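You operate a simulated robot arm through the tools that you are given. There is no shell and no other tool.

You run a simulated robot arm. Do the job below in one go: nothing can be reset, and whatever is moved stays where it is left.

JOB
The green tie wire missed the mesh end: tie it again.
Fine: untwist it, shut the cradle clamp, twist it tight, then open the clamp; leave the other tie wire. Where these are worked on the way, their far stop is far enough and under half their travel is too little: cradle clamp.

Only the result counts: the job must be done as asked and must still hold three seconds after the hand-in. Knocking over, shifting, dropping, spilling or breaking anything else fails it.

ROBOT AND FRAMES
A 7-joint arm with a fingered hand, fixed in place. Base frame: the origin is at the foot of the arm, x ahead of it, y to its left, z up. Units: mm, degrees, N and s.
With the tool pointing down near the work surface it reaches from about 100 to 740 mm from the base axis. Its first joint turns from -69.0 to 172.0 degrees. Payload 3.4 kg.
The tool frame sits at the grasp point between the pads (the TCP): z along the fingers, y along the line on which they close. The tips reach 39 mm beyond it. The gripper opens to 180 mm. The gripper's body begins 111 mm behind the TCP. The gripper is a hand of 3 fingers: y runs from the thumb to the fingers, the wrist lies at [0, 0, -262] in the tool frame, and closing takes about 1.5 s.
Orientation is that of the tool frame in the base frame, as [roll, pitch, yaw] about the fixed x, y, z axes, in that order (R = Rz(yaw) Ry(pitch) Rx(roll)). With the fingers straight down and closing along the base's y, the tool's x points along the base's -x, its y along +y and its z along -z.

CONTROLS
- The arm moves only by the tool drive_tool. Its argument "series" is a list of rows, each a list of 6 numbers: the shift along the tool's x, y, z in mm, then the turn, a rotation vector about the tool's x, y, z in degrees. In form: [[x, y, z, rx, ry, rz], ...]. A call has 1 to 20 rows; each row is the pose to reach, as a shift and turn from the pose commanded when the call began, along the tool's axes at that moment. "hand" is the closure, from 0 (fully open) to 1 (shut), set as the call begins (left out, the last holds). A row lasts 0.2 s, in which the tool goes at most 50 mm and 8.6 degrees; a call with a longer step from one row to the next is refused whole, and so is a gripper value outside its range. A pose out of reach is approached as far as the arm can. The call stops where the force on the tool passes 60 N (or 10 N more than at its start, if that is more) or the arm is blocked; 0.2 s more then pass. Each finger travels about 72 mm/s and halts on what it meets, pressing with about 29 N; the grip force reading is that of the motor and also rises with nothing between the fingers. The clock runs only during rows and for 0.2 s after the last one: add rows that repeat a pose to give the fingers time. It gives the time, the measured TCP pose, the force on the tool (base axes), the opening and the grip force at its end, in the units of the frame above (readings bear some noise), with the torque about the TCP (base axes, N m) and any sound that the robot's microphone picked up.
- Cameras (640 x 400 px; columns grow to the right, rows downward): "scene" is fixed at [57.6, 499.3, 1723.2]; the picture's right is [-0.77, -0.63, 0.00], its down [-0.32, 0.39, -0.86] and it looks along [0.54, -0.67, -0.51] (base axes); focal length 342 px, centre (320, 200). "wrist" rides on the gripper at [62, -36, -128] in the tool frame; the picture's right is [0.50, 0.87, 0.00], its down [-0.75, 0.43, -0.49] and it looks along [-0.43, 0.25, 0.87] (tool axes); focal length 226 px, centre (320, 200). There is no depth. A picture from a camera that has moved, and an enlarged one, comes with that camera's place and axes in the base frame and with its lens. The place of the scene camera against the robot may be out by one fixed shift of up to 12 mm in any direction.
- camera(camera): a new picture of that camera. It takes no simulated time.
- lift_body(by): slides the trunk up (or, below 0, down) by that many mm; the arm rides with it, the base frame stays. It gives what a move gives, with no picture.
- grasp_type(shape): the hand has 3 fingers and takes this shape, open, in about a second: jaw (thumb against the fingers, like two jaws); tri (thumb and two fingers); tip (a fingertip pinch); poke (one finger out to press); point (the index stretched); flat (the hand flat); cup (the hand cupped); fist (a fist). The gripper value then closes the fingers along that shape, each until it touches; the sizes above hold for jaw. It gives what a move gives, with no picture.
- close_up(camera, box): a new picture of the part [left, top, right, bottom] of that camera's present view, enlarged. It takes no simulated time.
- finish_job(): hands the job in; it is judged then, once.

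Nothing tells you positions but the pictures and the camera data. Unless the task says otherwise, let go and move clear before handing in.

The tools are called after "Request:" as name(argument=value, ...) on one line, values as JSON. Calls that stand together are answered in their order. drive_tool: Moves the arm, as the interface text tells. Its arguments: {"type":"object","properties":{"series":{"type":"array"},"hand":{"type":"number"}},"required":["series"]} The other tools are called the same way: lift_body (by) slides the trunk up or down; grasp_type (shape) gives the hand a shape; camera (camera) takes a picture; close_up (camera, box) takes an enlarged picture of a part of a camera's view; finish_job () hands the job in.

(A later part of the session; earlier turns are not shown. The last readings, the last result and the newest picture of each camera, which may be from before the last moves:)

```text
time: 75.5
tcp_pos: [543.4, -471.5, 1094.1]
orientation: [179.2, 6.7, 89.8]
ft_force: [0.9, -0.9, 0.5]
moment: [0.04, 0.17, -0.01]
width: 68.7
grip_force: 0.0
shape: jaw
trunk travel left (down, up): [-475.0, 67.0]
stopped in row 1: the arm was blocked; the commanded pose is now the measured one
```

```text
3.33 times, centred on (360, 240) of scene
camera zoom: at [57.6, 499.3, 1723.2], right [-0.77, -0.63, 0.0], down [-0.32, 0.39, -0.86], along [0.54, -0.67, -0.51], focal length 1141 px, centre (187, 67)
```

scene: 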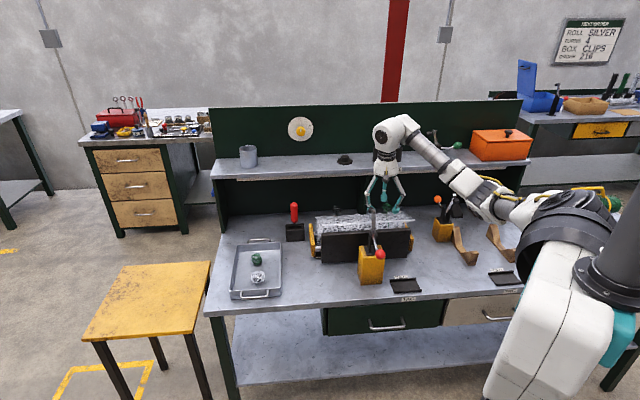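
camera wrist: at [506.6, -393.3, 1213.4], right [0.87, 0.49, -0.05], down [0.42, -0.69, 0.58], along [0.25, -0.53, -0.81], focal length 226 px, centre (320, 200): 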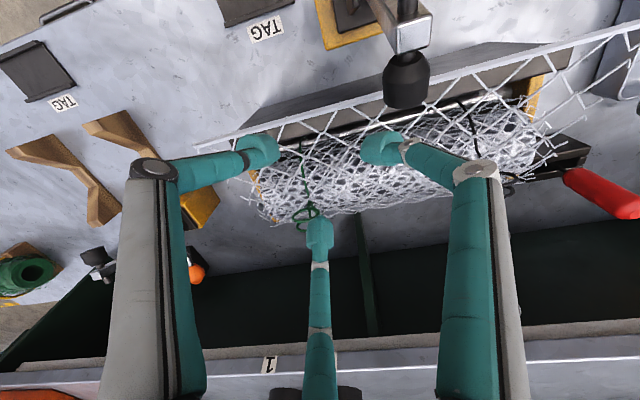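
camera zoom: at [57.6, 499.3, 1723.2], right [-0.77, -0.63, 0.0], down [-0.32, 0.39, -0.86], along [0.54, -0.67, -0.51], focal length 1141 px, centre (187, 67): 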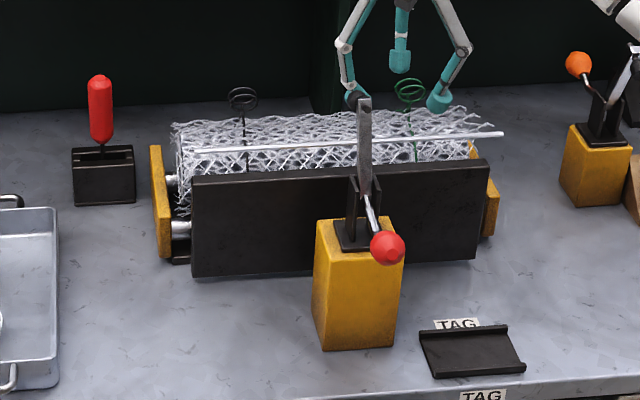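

Nothing has been disturbed, but the elbow has swung low and to the right from the extreme wrist yaw. I'll unwind the yaw gently in place and watch the arm.

Request:
drive_tool(series=[[0, 0, 0, 0, 0, -4], [0, 0, 0, 0, 0, -8], [0, 0, 0, 0, 0, -12], [0, 0, 0, 0, 0, -16]])

Request:
camera(camera="scene")

```text
time: 76.5
tcp_pos: [553.3, -489.7, 1086.1]
orientation: [-178.8, 6.0, 106.2]
ft_force: [0.3, 0.9, -0.2]
moment: [-0.04, 0.03, 0.03]
width: 68.3
grip_force: 0.0
shape: jaw
trunk travel left (down, up): [-475.0, 67.0]
```

```text
taken
```

scene: 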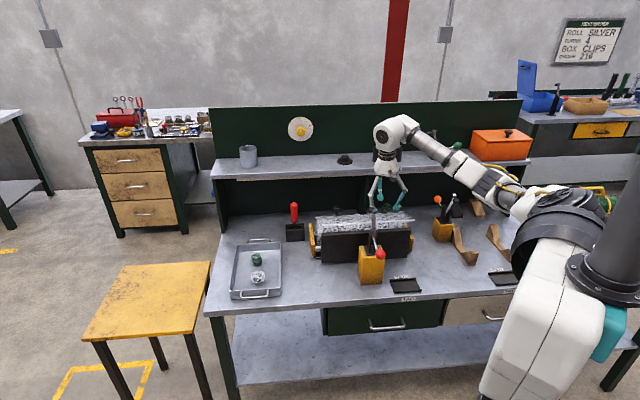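

The arm moves freely again. I'll level the hand, raise it, and continue unwinding.

Request:
drive_tool(series=[[0, 0, -8, -0.4, 2, 0], [0, 0, -18, -0.8, 4, 0], [0, 0, -30, -1.2, 6, 0], [0, 0, -45, -1.2, 6, 0], [0, 0, -60, -1.2, 6, 0], [0, 0, -60, -1.2, 6, 0]])

```text
time: 77.9
tcp_pos: [554.4, -489.8, 1138.6]
orientation: [180.0, -0.9, 106.2]
ft_force: [0.2, -0.4, -0.5]
moment: [0.02, 0.03, 0.01]
width: 68.7
grip_force: 0.1
shape: jaw
trunk travel left (down, up): [-475.0, 67.0]
```

Request:
drive_tool(series=[[0, 0, -15, 0, 0, -8], [0, 0, -30, 0, 0, -16], [0, 0, -45, 0, 0, -24], [0, 0, -60, 0, 0, -32], [0, 0, -75, 0, 0, -40], [0, 0, -85, 0, 0, -48], [0, 0, -90, 0, 0, -56], [0, 0, -90, 0, 0, -63.8], [0, 0, -90, 0, 0, -63.8]])

Request:
camera(camera="wrist")

Request:
close_up(camera="scene", box=[320, 60, 560, 240])

```text
time: 79.9
tcp_pos: [554.5, -485.2, 1232.5]
orientation: [179.7, -0.2, 170.0]
ft_force: [-0.3, -0.2, -1.0]
moment: [0.01, 0.02, 0.0]
width: 68.6
grip_force: 0.0
shape: jaw
trunk travel left (down, up): [-475.0, 67.0]
```

```text
taken
camera wrist: at [486.9, -511.3, 1360.5], right [-0.34, 0.94, 0.01], down [0.82, 0.3, 0.49], along [0.46, 0.17, -0.87], focal length 226 px, centre (320, 200)
```

wrist: 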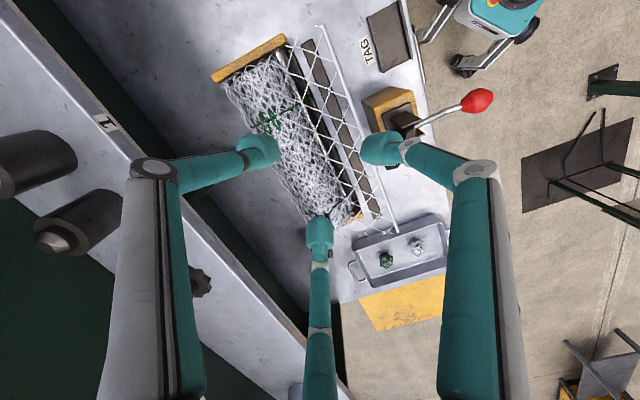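

```text
2.22 times, centred on (440, 150) of scene
camera zoom: at [57.6, 499.3, 1723.2], right [-0.77, -0.63, 0.0], down [-0.32, 0.39, -0.86], along [0.54, -0.67, -0.51], focal length 761 px, centre (53, 311)
```

zoom: 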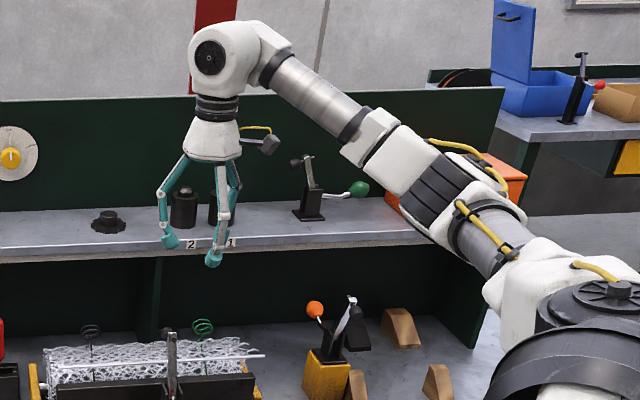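

The arm is back in a comfortable posture. I'll move above the clamp's red ball to measure it.

Request:
drive_tool(series=[[18, 23, 0, 0, 0, 0], [36, 46, 0, 0, 0, 0], [54, 69, 0, 0, 0, 0], [72, 92, 5, 0, 0, 0], [90, 115, 15, 0, 0, 0], [108, 138, 25, 0, 0, 0], [125, 160, 35, 0, 0, 0], [141, 181, 50, 0, 0, 0], [141, 181, 50, 0, 0, 0]], hand=0.5)

Request:
camera(camera="wrist")

Request:
close_up(camera="scene", box=[340, 130, 440, 290])

```text
time: 81.9
tcp_pos: [444.7, -300.3, 1177.4]
orientation: [178.9, -0.5, 169.7]
ft_force: [-0.7, -0.6, -0.5]
moment: [0.01, 0.01, 0.0]
width: 89.5
grip_force: 0.0
shape: jaw
trunk travel left (down, up): [-475.0, 67.0]
```

```text
taken
camera wrist: at [378.4, -328.1, 1306.8], right [-0.34, 0.94, 0.02], down [0.82, 0.28, 0.5], along [0.46, 0.18, -0.87], focal length 226 px, centre (320, 200)
```

wrist: 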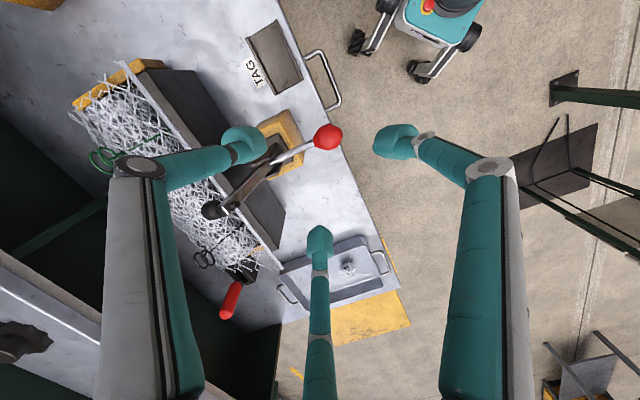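

```text
2.50 times, centred on (390, 210) of scene
camera zoom: at [57.6, 499.3, 1723.2], right [-0.77, -0.63, 0.0], down [-0.32, 0.39, -0.86], along [0.54, -0.67, -0.51], focal length 856 px, centre (145, 175)
```

zoom: 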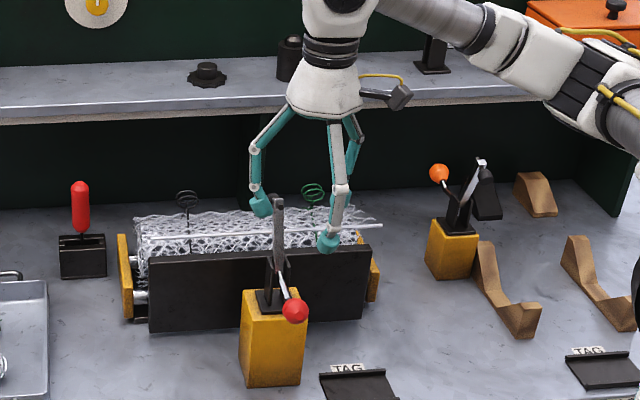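

I'll zoom on the ball and the clamp to measure them more precisely.

Request:
close_up(camera="wrist", box=[190, 90, 360, 230])

Request:
close_up(camera="scene", box=[350, 200, 400, 290])

```text
2.86 times, centred on (275, 160) of wrist
camera zoom: at [378.4, -328.1, 1306.8], right [-0.34, 0.94, 0.02], down [0.82, 0.28, 0.5], along [0.46, 0.18, -0.87], focal length 646 px, centre (449, 314)
```

zoom: 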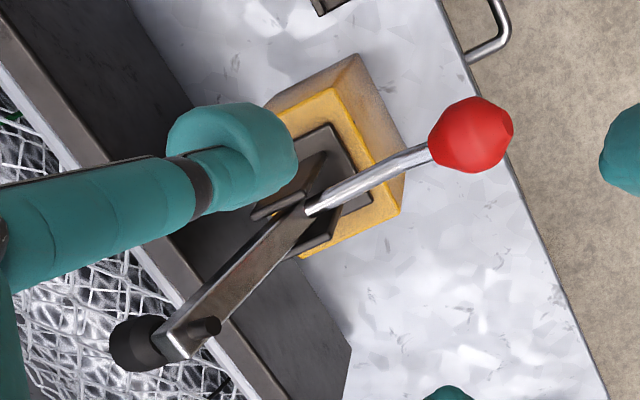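

```text
4.44 times, centred on (375, 245) of scene
camera zoom: at [57.6, 499.3, 1723.2], right [-0.77, -0.63, 0.0], down [-0.32, 0.39, -0.86], along [0.54, -0.67, -0.51], focal length 1521 px, centre (76, 0)
```

zoom: 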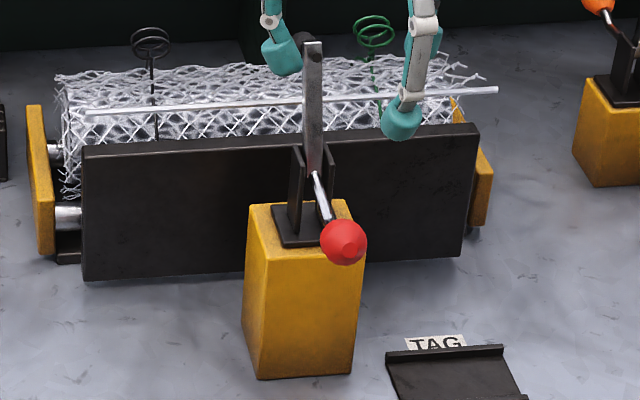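

Request:
drive_tool(series=[[0, 0, 0, 0, 0, 0], [0, 0, 0, 0, 0, 0], [0, 0, 0, 0, 0, 0]])

Request:
close_up(camera="wrist", box=[190, 90, 360, 230])

```text
time: 82.7
tcp_pos: [445.9, -296.8, 1180.2]
orientation: [179.1, -0.3, 170.0]
ft_force: [0.4, -1.1, -0.1]
moment: [-0.01, -0.02, -0.03]
width: 89.6
grip_force: 0.0
shape: jaw
trunk travel left (down, up): [-475.0, 67.0]
```

```text
2.86 times, centred on (275, 160) of wrist
camera zoom: at [378.5, -323.4, 1308.1], right [-0.34, 0.94, 0.02], down [0.82, 0.29, 0.49], along [0.46, 0.18, -0.87], focal length 646 px, centre (449, 314)
```

zoom: 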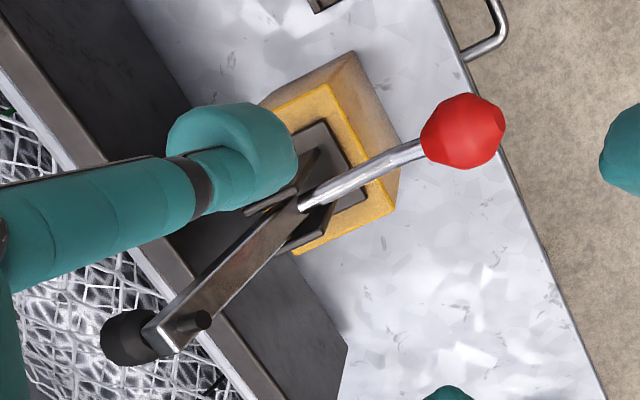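

The ball is at about (445, -287, 1010), and its lever joint is at about (505, -348, 1005) with a radius of about 85 mm. The arm seems to be settling slowly, so I'll wait a moment and re-read the pose.

Request:
drive_tool(series=[[0, 0, 0, 0, 0, 0], [0, 0, 0, 0, 0, 0], [0, 0, 0, 0, 0, 0], [0, 0, 0, 0, 0, 0], [0, 0, 0, 0, 0, 0], [0, 0, 0, 0, 0, 0], [0, 0, 0, 0, 0, 0], [0, 0, 0, 0, 0, 0], [0, 0, 0, 0, 0, 0], [0, 0, 0, 0, 0, 0]])

Request:
close_up(camera="wrist", box=[190, 60, 360, 200])

```text
time: 84.9
tcp_pos: [445.5, -292.0, 1178.8]
orientation: [179.2, -0.3, 169.9]
ft_force: [-0.2, -0.3, 0.3]
moment: [0.01, 0.0, 0.0]
width: 89.4
grip_force: 0.0
shape: jaw
trunk travel left (down, up): [-475.0, 67.0]
```

```text
2.86 times, centred on (275, 130) of wrist
camera zoom: at [379.0, -319.0, 1308.5], right [-0.34, 0.94, 0.01], down [0.82, 0.29, 0.49], along [0.46, 0.18, -0.87], focal length 646 px, centre (449, 400)
```

zoom: 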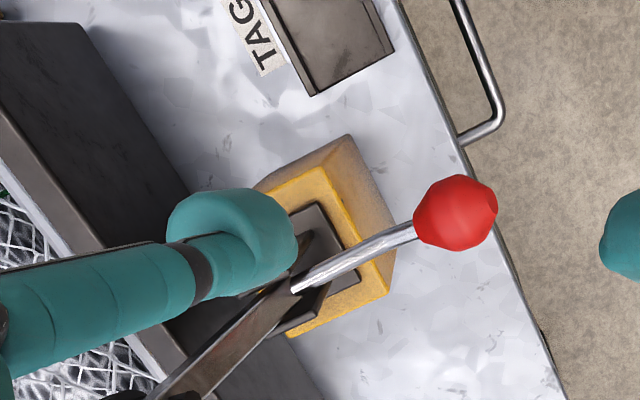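

The ball is at about (444, -287.5, 1008), and the lever rod falls in the gap between two fingers at this yaw. I'll descend around the ball.

Request:
drive_tool(series=[[0, 0, 25, 0, 0, 0], [0, 0, 50, 0, 0, 0], [0, 0, 75, 0, 0, 0], [0, 0, 100, 0, 0, 0], [0, 0, 120, 0, 0, 0], [0, 0, 120, 0, 0, 0], [0, 0, 120, 0, 0, 0]], hand=0.5)

Request:
camera(camera="wrist")

Request:
close_up(camera="scene", box=[340, 170, 420, 290])

```text
time: 86.5
tcp_pos: [447.5, -291.9, 1059.5]
orientation: [179.2, -0.3, 169.9]
ft_force: [0.3, 1.1, -0.2]
moment: [-0.03, 0.03, -0.04]
width: 89.4
grip_force: 0.0
shape: jaw
trunk travel left (down, up): [-475.0, 67.0]
```

```text
taken
camera wrist: at [379.3, -318.9, 1188.4], right [-0.34, 0.94, 0.02], down [0.82, 0.29, 0.49], along [0.46, 0.18, -0.87], focal length 226 px, centre (320, 200)
```

wrist: 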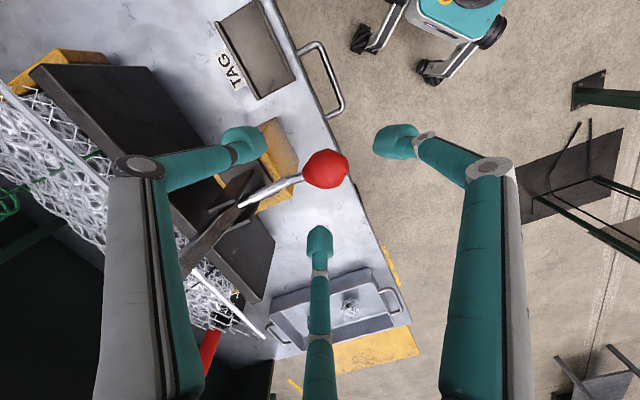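

```text
3.33 times, centred on (380, 230) of scene
camera zoom: at [57.6, 499.3, 1723.2], right [-0.77, -0.63, 0.0], down [-0.32, 0.39, -0.86], along [0.54, -0.67, -0.51], focal length 1141 px, centre (120, 100)
```

zoom: 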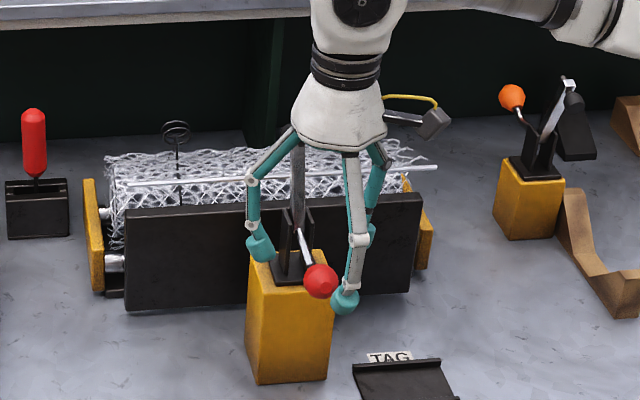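

Request:
drive_tool(series=[[2, 2, 8, 0, 0, 0], [4.2, 3.7, 16, 0, 0, 0], [4.2, 3.7, 24, 0, 0, 0], [4.2, 3.7, 33, 0, 0, 0], [4.2, 3.7, 33, 0, 0, 0]], hand=0.5)

Request:
camera(camera="wrist")

Request:
close_up(camera="scene", box=[340, 170, 420, 290])

```text
time: 87.7
tcp_pos: [442.4, -286.8, 1027.3]
orientation: [179.2, -0.3, 169.8]
ft_force: [-0.3, 0.3, 0.4]
moment: [-0.01, 0.01, -0.01]
width: 89.6
grip_force: 0.1
shape: jaw
trunk travel left (down, up): [-475.0, 67.0]
```

```text
taken
camera wrist: at [375.4, -313.7, 1155.7], right [-0.34, 0.94, 0.01], down [0.82, 0.29, 0.49], along [0.46, 0.18, -0.87], focal length 226 px, centre (320, 200)
```

wrist: 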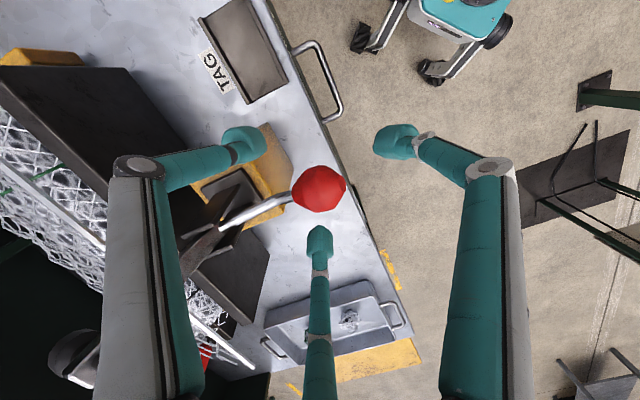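

```text
3.33 times, centred on (380, 230) of scene
camera zoom: at [57.6, 499.3, 1723.2], right [-0.77, -0.63, 0.0], down [-0.32, 0.39, -0.86], along [0.54, -0.67, -0.51], focal length 1141 px, centre (120, 100)
```

zoom: 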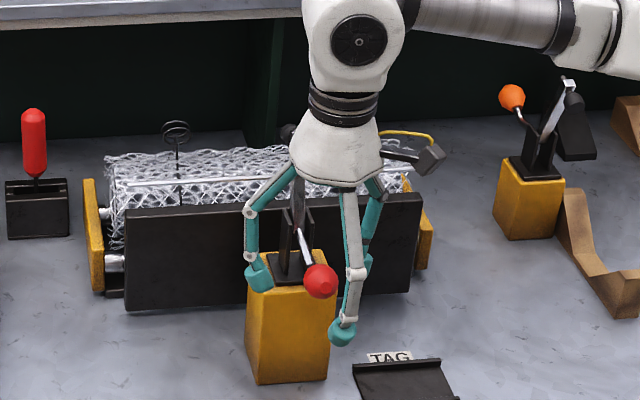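

The ball is centred among the fingers. I'll close on it.

Request:
drive_tool(series=[[0, 0, 0, 0, 0, 0], [0, 0, 0, 0, 0, 0], [0, 0, 0, 0, 0, 0], [0, 0, 0, 0, 0, 0], [0, 0, 0, 0, 0, 0], [0, 0, 0, 0, 0, 0], [0, 0, 0, 0, 0, 0]], hand=1)

Request:
close_up(camera="wrist", box=[160, 80, 460, 300])

Request:
close_up(camera="scene", box=[340, 170, 420, 290])

```text
time: 89.3
tcp_pos: [441.4, -289.6, 1027.4]
orientation: [179.1, -0.4, 169.9]
ft_force: [-3.1, -4.2, -4.6]
moment: [-0.05, 0.03, -0.04]
width: 4.9
grip_force: 29.2
shape: jaw
trunk travel left (down, up): [-475.0, 67.0]
```

```text
1.82 times, centred on (310, 190) of wrist
camera zoom: at [375.3, -314.5, 1155.4], right [-0.34, 0.94, 0.02], down [0.82, 0.29, 0.49], along [0.46, 0.18, -0.87], focal length 411 px, centre (338, 218)
```

zoom: 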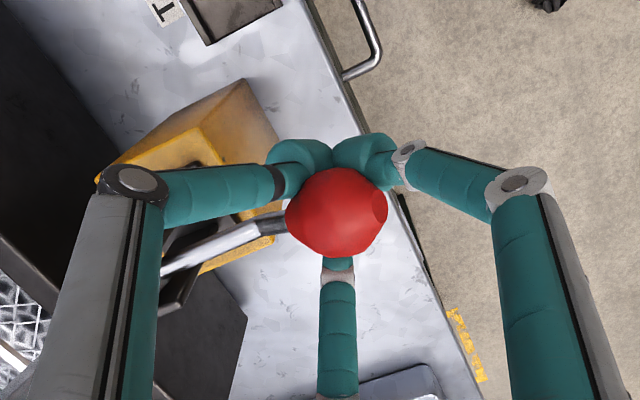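

```text
3.33 times, centred on (380, 230) of scene
camera zoom: at [57.6, 499.3, 1723.2], right [-0.77, -0.63, 0.0], down [-0.32, 0.39, -0.86], along [0.54, -0.67, -0.51], focal length 1141 px, centre (120, 100)
```

zoom: 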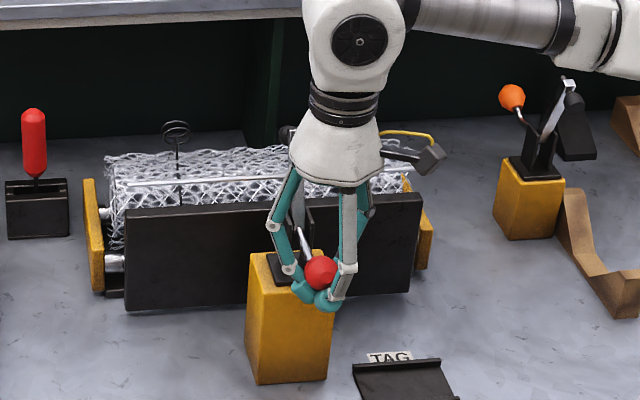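

The fingertips have closed under the ball and cup it. I'll carry it up and over along the lever's arc, in stages.

Request:
drive_tool(series=[[-0.9, -0.6, -8.8, 0, 0, 0], [-2.5, -1.8, -17.5, 0, 0, 0], [-4.9, -3.4, -25.9, 0, 0, 0], [-8, -5.5, -34, 0, 0, 0], [-11.8, -8.1, -41.6, 0, 0, 0], [-16.2, -11.1, -48.7, 0, 0, 0], [-16.2, -11.1, -48.7, 0, 0, 0]])

Request:
close_up(camera="wrist", box=[160, 80, 460, 300])

Request:
close_up(camera="scene", box=[340, 150, 420, 290])

```text
time: 90.9
tcp_pos: [456.8, -304.9, 1076.3]
orientation: [179.2, -0.2, 169.8]
ft_force: [1.2, -12.5, -3.2]
moment: [0.02, 0.01, -0.01]
width: 0.0
grip_force: 28.6
shape: jaw
trunk travel left (down, up): [-475.0, 67.0]
```

```text
1.82 times, centred on (310, 190) of wrist
camera zoom: at [389.8, -331.5, 1203.7], right [-0.34, 0.94, 0.01], down [0.82, 0.29, 0.49], along [0.46, 0.18, -0.87], focal length 411 px, centre (338, 218)
```

zoom: 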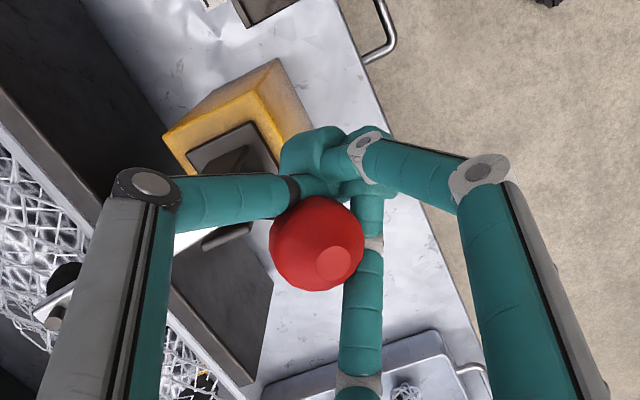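

```text
2.86 times, centred on (380, 220) of scene
camera zoom: at [57.6, 499.3, 1723.2], right [-0.77, -0.63, 0.0], down [-0.32, 0.39, -0.86], along [0.54, -0.67, -0.51], focal length 978 px, centre (149, 143)
```

zoom: 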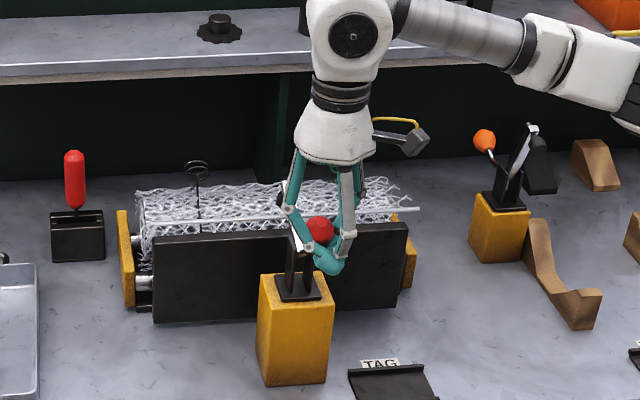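

The lever is up to about 52°, with the ball moving ahead of the fingertips and the arm coming down. I'll continue pushing along the arc.

Request:
drive_tool(series=[[-3, -2, -2.5, 0, 0, 0], [-6, -4.1, -5.1, 0, 0, 0], [-9.2, -6.3, -7.2, 0, 0, 0], [-12.4, -8.5, -9.4, 0, 0, 0], [-15.8, -10.8, -11.2, 0, 0, 0], [-19.2, -13.2, -12.9, 0, 0, 0], [-19.2, -13.2, -12.9, 0, 0, 0]])

Request:
close_up(camera="wrist", box=[160, 80, 460, 300])

Request:
close_up(camera="scene", box=[340, 150, 420, 290])

```text
time: 92.5
tcp_pos: [471.9, -320.2, 1089.4]
orientation: [179.0, -0.3, 169.9]
ft_force: [-12.0, -12.8, 0.6]
moment: [0.08, -0.03, -0.12]
width: 0.1
grip_force: 29.2
shape: jaw
trunk travel left (down, up): [-475.0, 67.0]
```

```text
1.82 times, centred on (310, 190) of wrist
camera zoom: at [404.7, -346.8, 1217.0], right [-0.34, 0.94, 0.02], down [0.82, 0.29, 0.5], along [0.46, 0.18, -0.87], focal length 411 px, centre (338, 218)
```

zoom: 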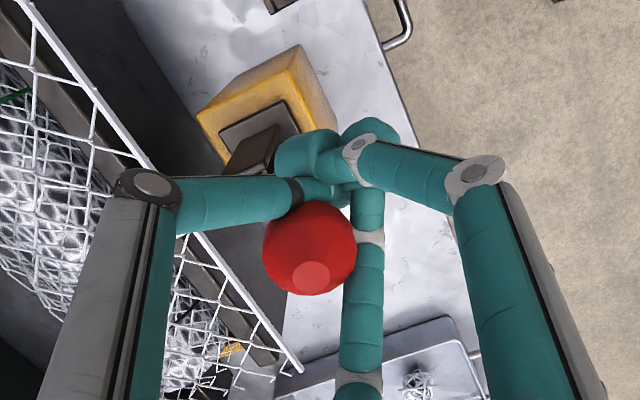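

```text
2.86 times, centred on (380, 220) of scene
camera zoom: at [57.6, 499.3, 1723.2], right [-0.77, -0.63, 0.0], down [-0.32, 0.39, -0.86], along [0.54, -0.67, -0.51], focal length 978 px, centre (149, 143)
```

zoom: 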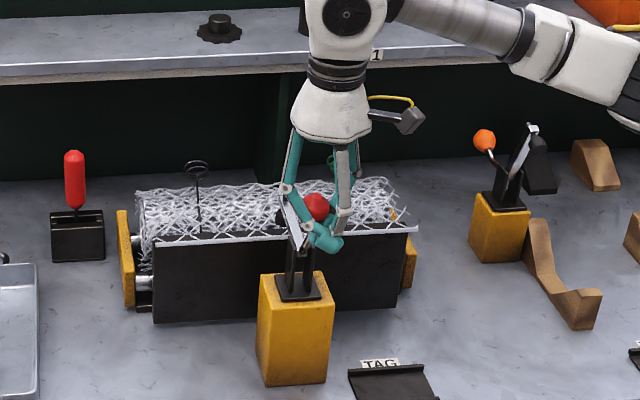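

The arm is now nearly level, and the mesh bar has been pressed down onto the board. I'll keep pushing the ball inward gently until it reaches its stop.

Request:
drive_tool(series=[[-3.3, -2.3, -1, 0, 0, 0], [-6.6, -4.5, -2, 0, 0, 0], [-9.9, -6.8, -2.8, 0, 0, 0], [-13.2, -9, -3.4, 0, 0, 0], [-16.4, -11.3, -3.8, 0, 0, 0], [-16.4, -11.3, -3.8, 0, 0, 0]])

Request:
close_up(camera="wrist", box=[160, 80, 460, 300])

Request:
close_up(camera="scene", box=[340, 150, 420, 290])

```text
time: 93.9
tcp_pos: [480.0, -330.5, 1091.7]
orientation: [179.4, -0.8, 170.3]
ft_force: [-40.2, 10.3, -21.3]
moment: [0.11, 0.6, -0.06]
width: 0.0
grip_force: 29.2
shape: jaw
trunk travel left (down, up): [-475.0, 67.0]
```

```text
1.82 times, centred on (310, 190) of wrist
camera zoom: at [414.3, -356.9, 1220.9], right [-0.34, 0.94, 0.02], down [0.82, 0.29, 0.49], along [0.45, 0.18, -0.87], focal length 411 px, centre (338, 218)
```

zoom: 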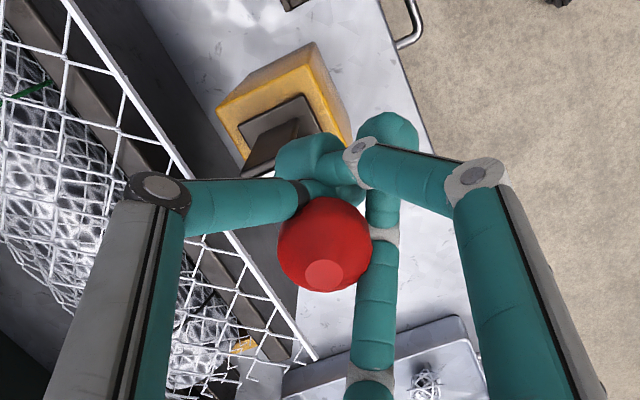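

```text
2.86 times, centred on (380, 220) of scene
camera zoom: at [57.6, 499.3, 1723.2], right [-0.77, -0.63, 0.0], down [-0.32, 0.39, -0.86], along [0.54, -0.67, -0.51], focal length 978 px, centre (149, 143)
```

zoom: 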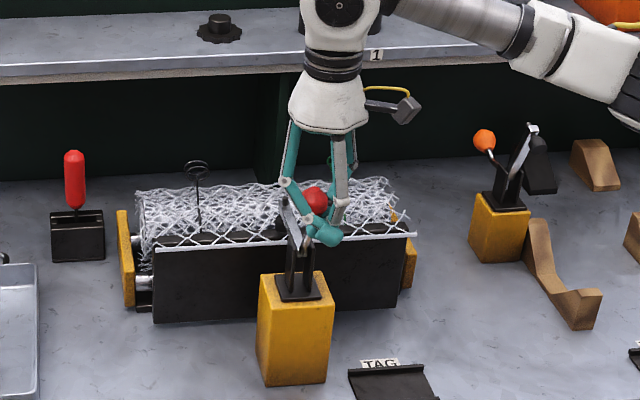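

The push force rose sharply with the ball near 76°, so the lever is at its stop. I'll relieve the push, open the fingers, and lift straight up to see whether the clamp stays shut.

Request:
drive_tool(series=[[3.3, 2.3, 0, 0, 0, 0], [6.6, 4.6, 0, 0, 0, 0], [9.9, 6.8, 0, 0, 0, 0], [9.9, 6.8, 0, 0, 0, 0]], hand=0.9)

Request:
drive_tool(series=[[0, 0, 0, 0, 0, 0], [0, 0, 0, 0, 0, 0], [0, 0, 0, 0, 0, 0], [0, 0, 0, 0, 0, 0], [0, 0, 0, 0, 0, 0]], hand=0.45)

Request:
camera(camera="wrist")

Request:
close_up(camera="scene", box=[340, 150, 420, 290])

```text
time: 94.9
tcp_pos: [483.0, -326.5, 1094.0]
orientation: [179.3, 0.3, 169.5]
ft_force: [0.0, -1.0, 0.6]
moment: [0.02, -0.03, 0.01]
width: 18.0
grip_force: 0.0
shape: jaw
trunk travel left (down, up): [-475.0, 67.0]
```

```text
time: 96.1
tcp_pos: [479.5, -324.0, 1092.2]
orientation: [179.1, -0.2, 169.9]
ft_force: [0.3, -0.2, 0.1]
moment: [0.0, 0.0, 0.01]
width: 98.6
grip_force: 0.1
shape: jaw
trunk travel left (down, up): [-475.0, 67.0]
```

```text
taken
camera wrist: at [412.1, -351.2, 1220.3], right [-0.34, 0.94, 0.02], down [0.82, 0.29, 0.49], along [0.46, 0.18, -0.87], focal length 226 px, centre (320, 200)
```

wrist: 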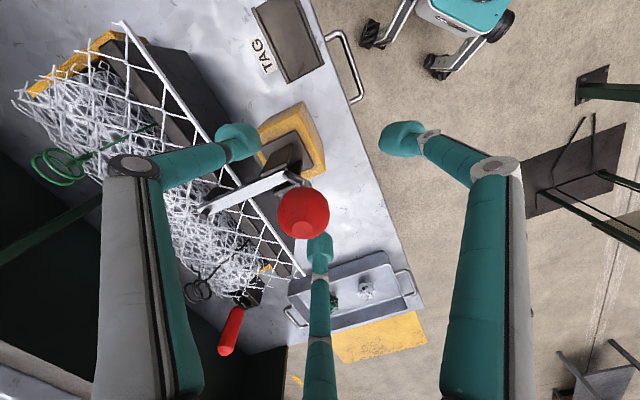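

```text
2.86 times, centred on (380, 220) of scene
camera zoom: at [57.6, 499.3, 1723.2], right [-0.77, -0.63, 0.0], down [-0.32, 0.39, -0.86], along [0.54, -0.67, -0.51], focal length 978 px, centre (149, 143)
```

zoom: 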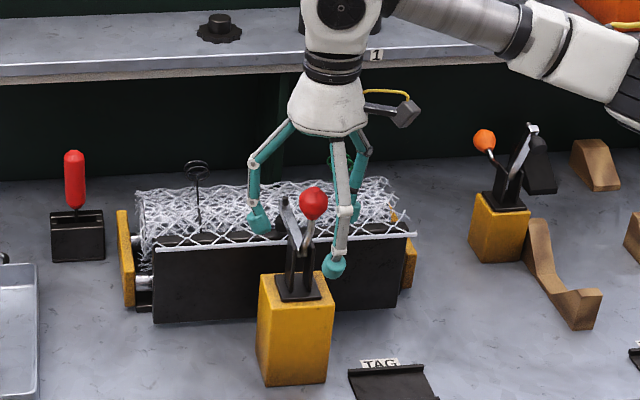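

The lever stays up by itself. I'll lift the hand clear and inspect the clamp and mesh.

Request:
drive_tool(series=[[0, 0, -15, 0, 0, 0], [0, 0, -30, 0, 0, 0], [0, 0, -50, 0, 0, 0], [0, 0, -75, 0, 0, 0], [0, 0, -100, 0, 0, 0], [0, 0, -130, 0, 0, 0], [0, 0, -130, 0, 0, 0]])

Request:
camera(camera="wrist")

Request:
close_up(camera="scene", box=[300, 180, 430, 290])

```text
time: 97.7
tcp_pos: [479.3, -325.7, 1222.9]
orientation: [179.3, -0.4, 170.0]
ft_force: [0.3, 0.4, 0.2]
moment: [0.02, -0.03, 0.01]
width: 98.4
grip_force: 0.0
shape: jaw
trunk travel left (down, up): [-475.0, 67.0]
```

```text
taken
camera wrist: at [412.9, -352.6, 1350.5], right [-0.34, 0.94, 0.02], down [0.82, 0.29, 0.49], along [0.46, 0.18, -0.87], focal length 226 px, centre (320, 200)
```

wrist: 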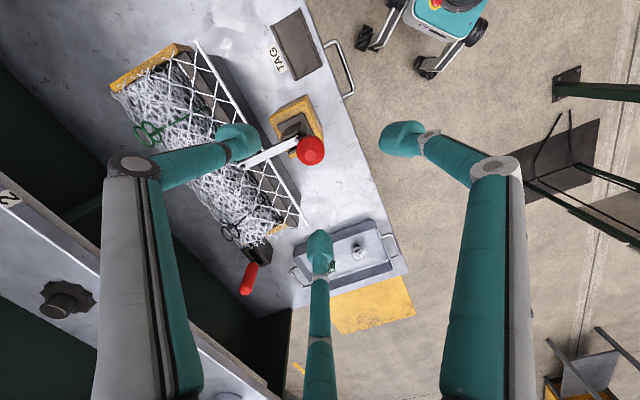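

```text
3.64 times, centred on (365, 235) of scene
camera zoom: at [57.6, 499.3, 1723.2], right [-0.77, -0.63, 0.0], down [-0.32, 0.39, -0.86], along [0.54, -0.67, -0.51], focal length 1245 px, centre (156, 73)
```

zoom: 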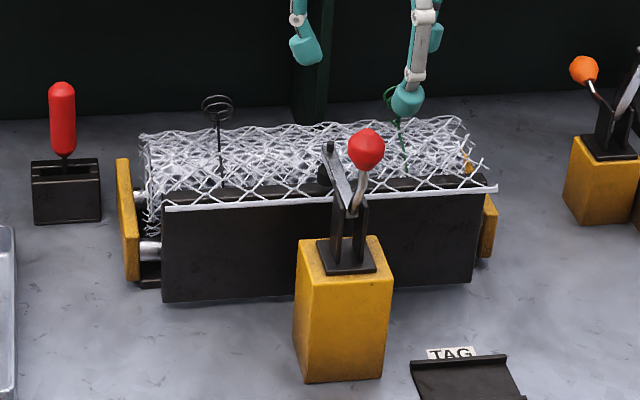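

Request:
close_up(camera="scene", box=[360, 205, 400, 250])

Request:
close_up(camera="wrist", box=[120, 80, 350, 280])

```text
8.89 times, centred on (380, 228) of scene
camera zoom: at [57.6, 499.3, 1723.2], right [-0.77, -0.63, 0.0], down [-0.32, 0.39, -0.86], along [0.54, -0.67, -0.51], focal length 3042 px, centre (-213, -44)
```

zoom: 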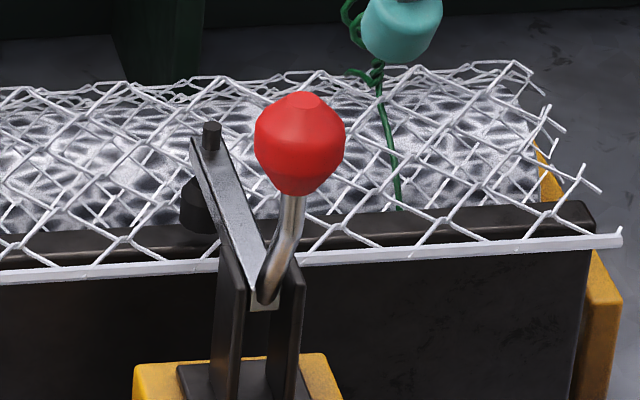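

```text
2.00 times, centred on (235, 180) of wrist
camera zoom: at [412.9, -352.6, 1350.5], right [-0.34, 0.94, 0.02], down [0.82, 0.29, 0.49], along [0.46, 0.18, -0.87], focal length 452 px, centre (490, 240)
```

zoom: 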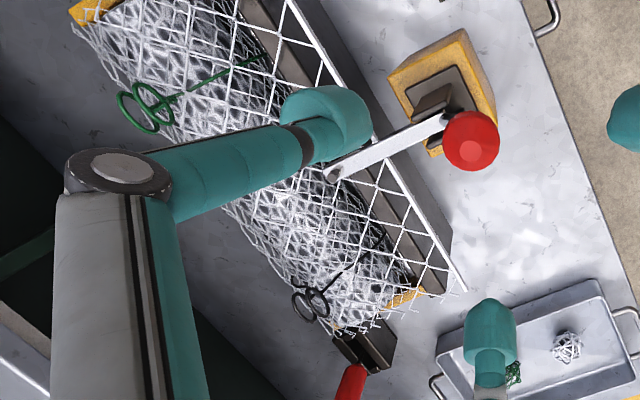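

The clamp is shut: the arm lies over the mesh, the pad is down, and the handle is upright. Next I go back above the green tie to twist it tight counter-clockwise.

Request:
drive_tool(series=[[-14, -23, 0, 0, 0, 0], [-28, -47, 0, 0, 0, 0], [-43, -70, 0, 0, 0, 0], [-58, -94, 0, 0, 0, 0], [-73, -118, 10, 0, 0, 0], [-88, -142, 25, 0, 0, 0], [-103, -165, 45, 0, 0, 0], [-118, -189, 65, 0, 0, 0], [-131, -211, 88, 0, 0, 0], [-131, -211, 88, 0, 0, 0], [-131, -211, 88, 0, 0, 0]], hand=0.62)

Request:
close_up(camera="wrist", box=[220, 60, 420, 240])

Request:
close_up(camera="scene", box=[340, 100, 440, 250])

```text
time: 100.1
tcp_pos: [571.4, -555.5, 1131.1]
orientation: [179.2, -0.3, 169.8]
ft_force: [1.7, 0.6, 0.6]
moment: [0.0, -0.02, 0.03]
width: 68.9
grip_force: 0.2
shape: jaw
trunk travel left (down, up): [-475.0, 67.0]
```

```text
2.22 times, centred on (320, 150) of wrist
camera zoom: at [504.6, -581.8, 1259.6], right [-0.34, 0.94, 0.01], down [0.82, 0.29, 0.49], along [0.46, 0.18, -0.87], focal length 502 px, centre (320, 311)
```

zoom: 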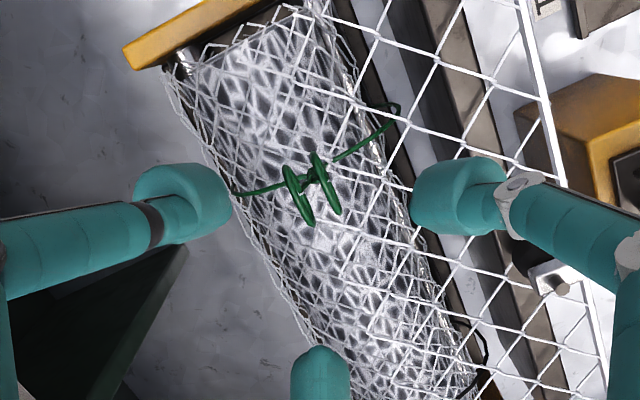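

```text
2.67 times, centred on (390, 175) of scene
camera zoom: at [57.6, 499.3, 1723.2], right [-0.77, -0.63, 0.0], down [-0.32, 0.39, -0.86], along [0.54, -0.67, -0.51], focal length 913 px, centre (133, 267)
```

zoom: 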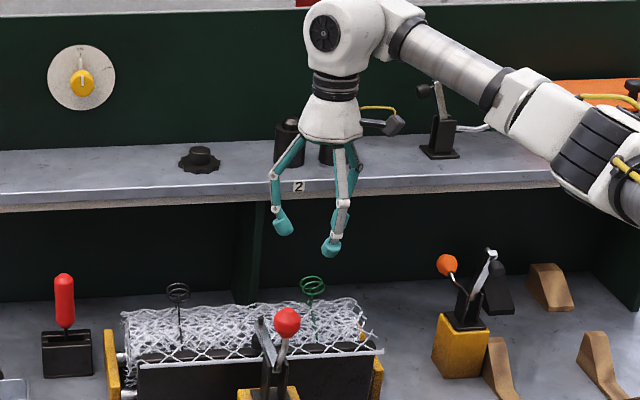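

The loops now lie at about 43° azimuth, centred at (571, -557.5). Yaw 133 lines the thumb up with them, so I'll rotate there and descend.

Request:
drive_tool(series=[[0, 0, 0, 0, 0, 7.5], [0, -1, 0, 0, 0, 15], [0, -1, 0, 0, 0, 22.5], [0, -1, 0, 0, 0, 30], [0, -1, 0, 0, 0, 37], [0, -1, 0, 0, 0, 37], [0, -1, 25, 0, 0, 37], [0, -1, 50, 0, 0, 37], [0, -1, 60, 0, 0, 37], [0, -1, 60, 0, 0, 37]], hand=0.66)

Request:
close_up(camera="wrist", box=[220, 80, 420, 260])

```text
time: 102.3
tcp_pos: [571.8, -555.7, 1070.1]
orientation: [179.6, -0.8, 132.9]
ft_force: [0.0, 0.0, 0.4]
moment: [0.02, -0.01, 0.01]
width: 61.8
grip_force: 0.1
shape: jaw
trunk travel left (down, up): [-475.0, 67.0]
```

```text
2.22 times, centred on (320, 170) of wrist
camera zoom: at [502.6, -536.0, 1199.4], right [0.29, 0.96, 0.01], down [0.83, -0.26, 0.49], along [0.47, -0.13, -0.87], focal length 502 px, centre (320, 267)
```

zoom: 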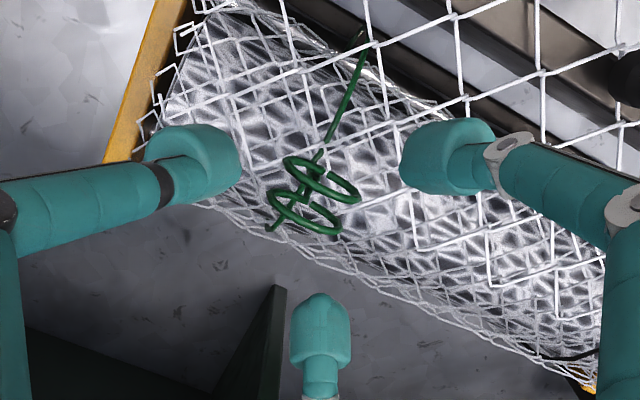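

Alignment matches the good grip. I'll descend the rest and close.

Request:
drive_tool(series=[[0, 0, 12, 0, 0, 0], [0, 0, 24, 0, 0, 0], [0, 0, 36, 0, 0, 0], [0, 0, 36, 0, 0, 0]], hand=0.66)

Request:
drive_tool(series=[[0, 0, 0, 0, 0, 0], [0, 0, 0, 0, 0, 0], [0, 0, 0, 0, 0, 0], [0, 0, 0, 0, 0, 0], [0, 0, 0, 0, 0, 0], [0, 0, 0, 0, 0, 0], [0, 0, 0, 0, 0, 0]], hand=1)

Request:
close_up(camera="wrist", box=[220, 100, 420, 280])

Request:
close_up(camera="scene", box=[370, 195, 410, 220])

```text
time: 103.3
tcp_pos: [571.2, -554.4, 1035.2]
orientation: [179.6, -0.8, 133.0]
ft_force: [0.4, 0.0, -0.1]
moment: [0.02, 0.02, 0.04]
width: 61.6
grip_force: 0.1
shape: jaw
trunk travel left (down, up): [-475.0, 67.0]
```

```text
time: 104.9
tcp_pos: [570.3, -552.9, 1035.0]
orientation: [179.7, -0.8, 132.8]
ft_force: [9.8, 12.9, -0.5]
moment: [0.16, -0.14, 0.1]
width: 0.1
grip_force: 29.3
shape: jaw
trunk travel left (down, up): [-475.0, 67.0]
```

```text
2.22 times, centred on (320, 190) of wrist
camera zoom: at [503.1, -533.5, 1163.9], right [0.29, 0.96, 0.01], down [0.83, -0.26, 0.48], along [0.47, -0.13, -0.87], focal length 502 px, centre (320, 222)
```

zoom: 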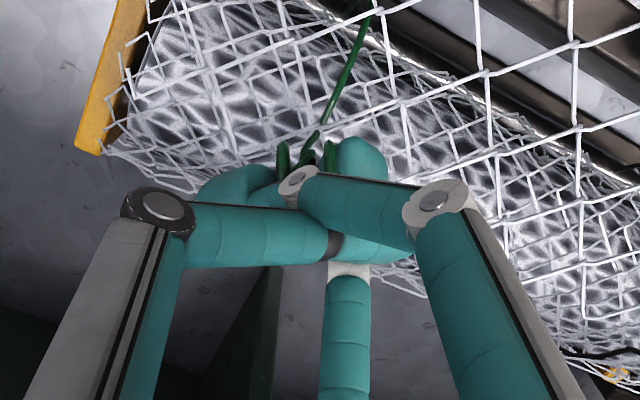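

```text
16.00 times, centred on (390, 208) of scene
camera zoom: at [57.6, 499.3, 1723.2], right [-0.77, -0.63, 0.0], down [-0.32, 0.39, -0.86], along [0.54, -0.67, -0.51], focal length 5476 px, centre (-800, 80)
```

zoom: 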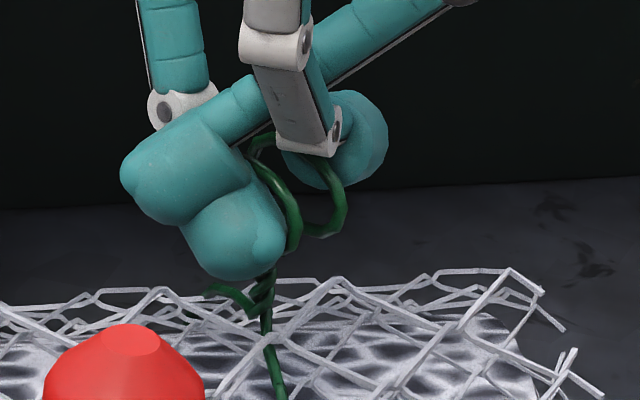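

The fingers closed beside the loops because the hand was about 3 mm too far in +y; the good grips were at about (570.6, -557.8). I'll open and look again.

Request:
drive_tool(series=[[0, 0, 0, 0, 0, 0], [0, 0, 0, 0, 0, 0], [0, 0, 0, 0, 0, 0], [0, 0, 0, 0, 0, 0], [0, 0, 0, 0, 0, 0]], hand=0.64)

Request:
close_up(camera="wrist", box=[220, 100, 420, 280])

Request:
close_up(camera="scene", box=[370, 195, 410, 220])

```text
time: 106.1
tcp_pos: [571.5, -551.9, 1035.7]
orientation: [179.6, -0.9, 133.0]
ft_force: [2.9, 20.4, -6.4]
moment: [0.52, 0.0, 0.07]
width: 4.2
grip_force: 0.1
shape: jaw
trunk travel left (down, up): [-475.0, 67.0]
```

```text
2.22 times, centred on (320, 190) of wrist
camera zoom: at [502.8, -533.1, 1163.9], right [0.29, 0.96, 0.01], down [0.83, -0.26, 0.48], along [0.47, -0.13, -0.87], focal length 502 px, centre (320, 222)
```

zoom: 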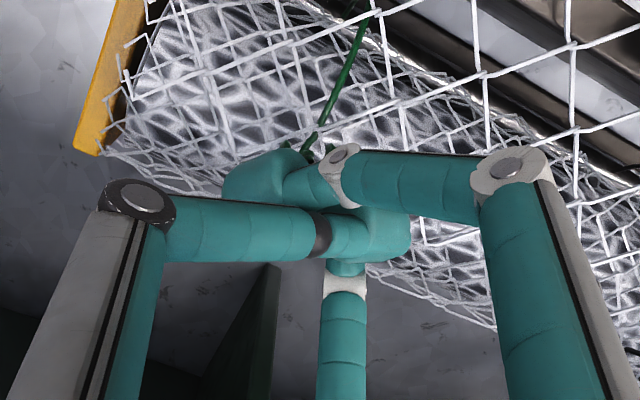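

```text
16.00 times, centred on (390, 208) of scene
camera zoom: at [57.6, 499.3, 1723.2], right [-0.77, -0.63, 0.0], down [-0.32, 0.39, -0.86], along [0.54, -0.67, -0.51], focal length 5476 px, centre (-800, 80)
```

zoom: 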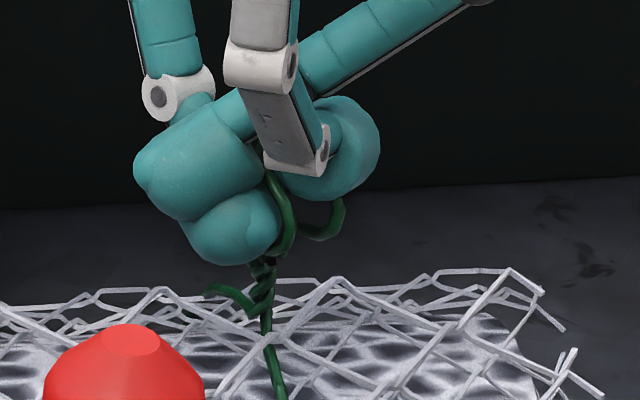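

The fingers have crossed and are slow to release. I'll command a wider opening and wait while watching forces.

Request:
drive_tool(series=[[0, 0, 0, 0, 0, 0], [0, 0, 0, 0, 0, 0], [0, 0, 0, 0, 0, 0], [0, 0, 0, 0, 0, 0]], hand=0.55)

Request:
close_up(camera="wrist", box=[220, 100, 420, 280])

Request:
close_up(camera="scene", box=[360, 180, 420, 220])

```text
time: 107.1
tcp_pos: [570.7, -552.8, 1035.4]
orientation: [179.6, -0.8, 132.9]
ft_force: [2.1, 18.3, -3.8]
moment: [0.45, 0.01, 0.1]
width: 4.7
grip_force: 0.1
shape: jaw
trunk travel left (down, up): [-475.0, 67.0]
```

```text
2.22 times, centred on (320, 190) of wrist
camera zoom: at [502.3, -533.9, 1164.2], right [0.29, 0.96, 0.01], down [0.83, -0.26, 0.49], along [0.47, -0.13, -0.87], focal length 502 px, centre (320, 222)
```

zoom: 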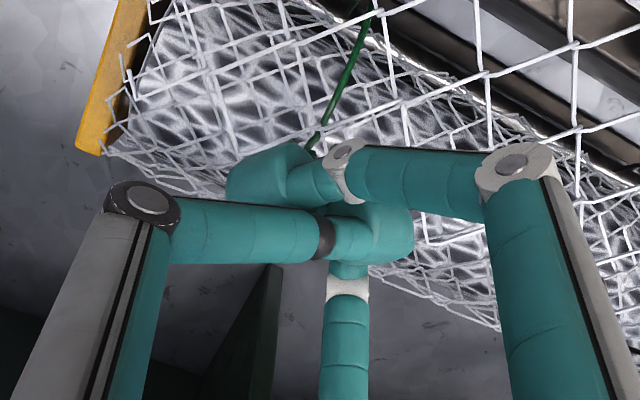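

```text
10.00 times, centred on (390, 200) of scene
camera zoom: at [57.6, 499.3, 1723.2], right [-0.77, -0.63, 0.0], down [-0.32, 0.39, -0.86], along [0.54, -0.67, -0.51], focal length 3423 px, centre (-380, 200)
```

zoom: 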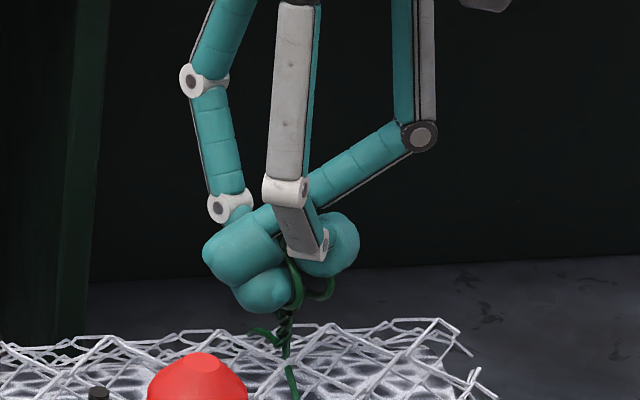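

The thumb and one finger are crossed and catching on each other. I'll ease the hand upward a few millimetres at a time, watching the force, to free them from the loops.

Request:
drive_tool(series=[[0, 0, -1.5, 0, 0, 0], [0, 0, -3, 0, 0, 0], [0, 0, -4.5, 0, 0, 0], [0, 0, -6, 0, 0, 0]], hand=0.55)

```text
time: 108.1
tcp_pos: [576.0, -553.8, 1049.7]
orientation: [178.6, 0.3, 132.8]
ft_force: [25.1, -2.4, 36.5]
moment: [-0.17, -0.37, 0.14]
width: 60.5
grip_force: 0.1
shape: jaw
trunk travel left (down, up): [-475.0, 67.0]
```

The fingers sprang free. I'll let it settle and look.

Request:
drive_tool(series=[[0, 0, -10, 0, 0, 0], [0, 0, -20, 0, 0, 0], [0, 0, -20, 0, 0, 0]], hand=0.6)

Request:
close_up(camera="wrist", box=[220, 80, 420, 260])

Request:
close_up(camera="scene", box=[360, 180, 420, 220])

Request:
close_up(camera="scene", box=[300, 180, 430, 290])

```text
time: 108.9
tcp_pos: [570.8, -556.2, 1058.5]
orientation: [179.8, -1.1, 133.0]
ft_force: [0.9, -0.6, 0.0]
moment: [-0.02, 0.03, -0.01]
width: 71.4
grip_force: 0.1
shape: jaw
trunk travel left (down, up): [-475.0, 67.0]
```

```text
2.22 times, centred on (320, 170) of wrist
camera zoom: at [503.4, -537.7, 1187.0], right [0.29, 0.96, 0.01], down [0.84, -0.26, 0.48], along [0.46, -0.13, -0.88], focal length 502 px, centre (320, 267)
```

zoom: 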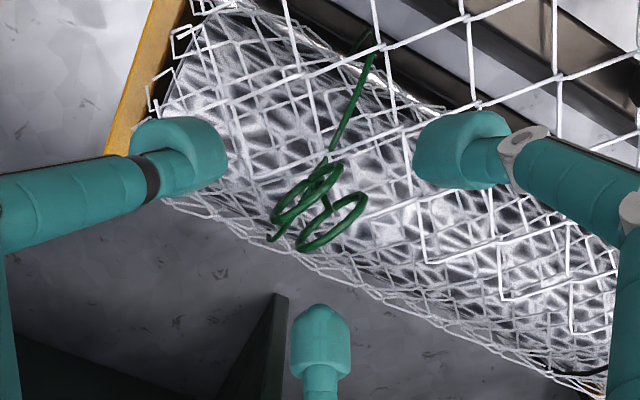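

```text
10.00 times, centred on (390, 200) of scene
camera zoom: at [57.6, 499.3, 1723.2], right [-0.77, -0.63, 0.0], down [-0.32, 0.39, -0.86], along [0.54, -0.67, -0.51], focal length 3423 px, centre (-380, 200)
```

zoom: 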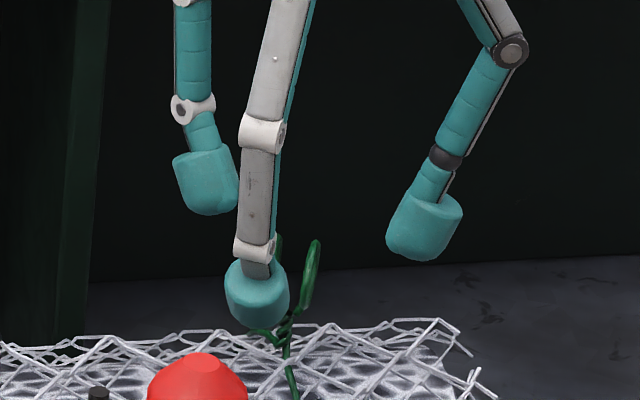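

```text
3.64 times, centred on (365, 235) of scene
camera zoom: at [57.6, 499.3, 1723.2], right [-0.77, -0.63, 0.0], down [-0.32, 0.39, -0.86], along [0.54, -0.67, -0.51], focal length 1245 px, centre (156, 73)
```

zoom: 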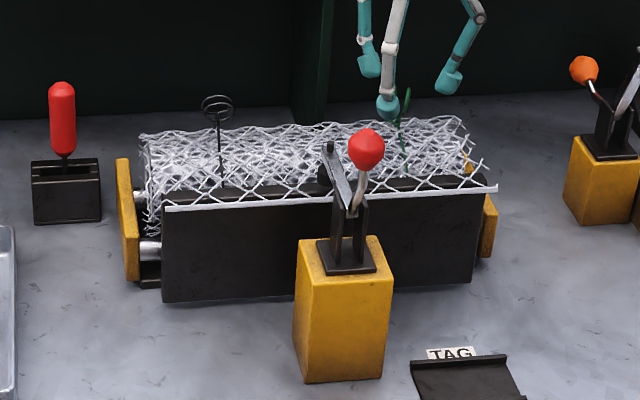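

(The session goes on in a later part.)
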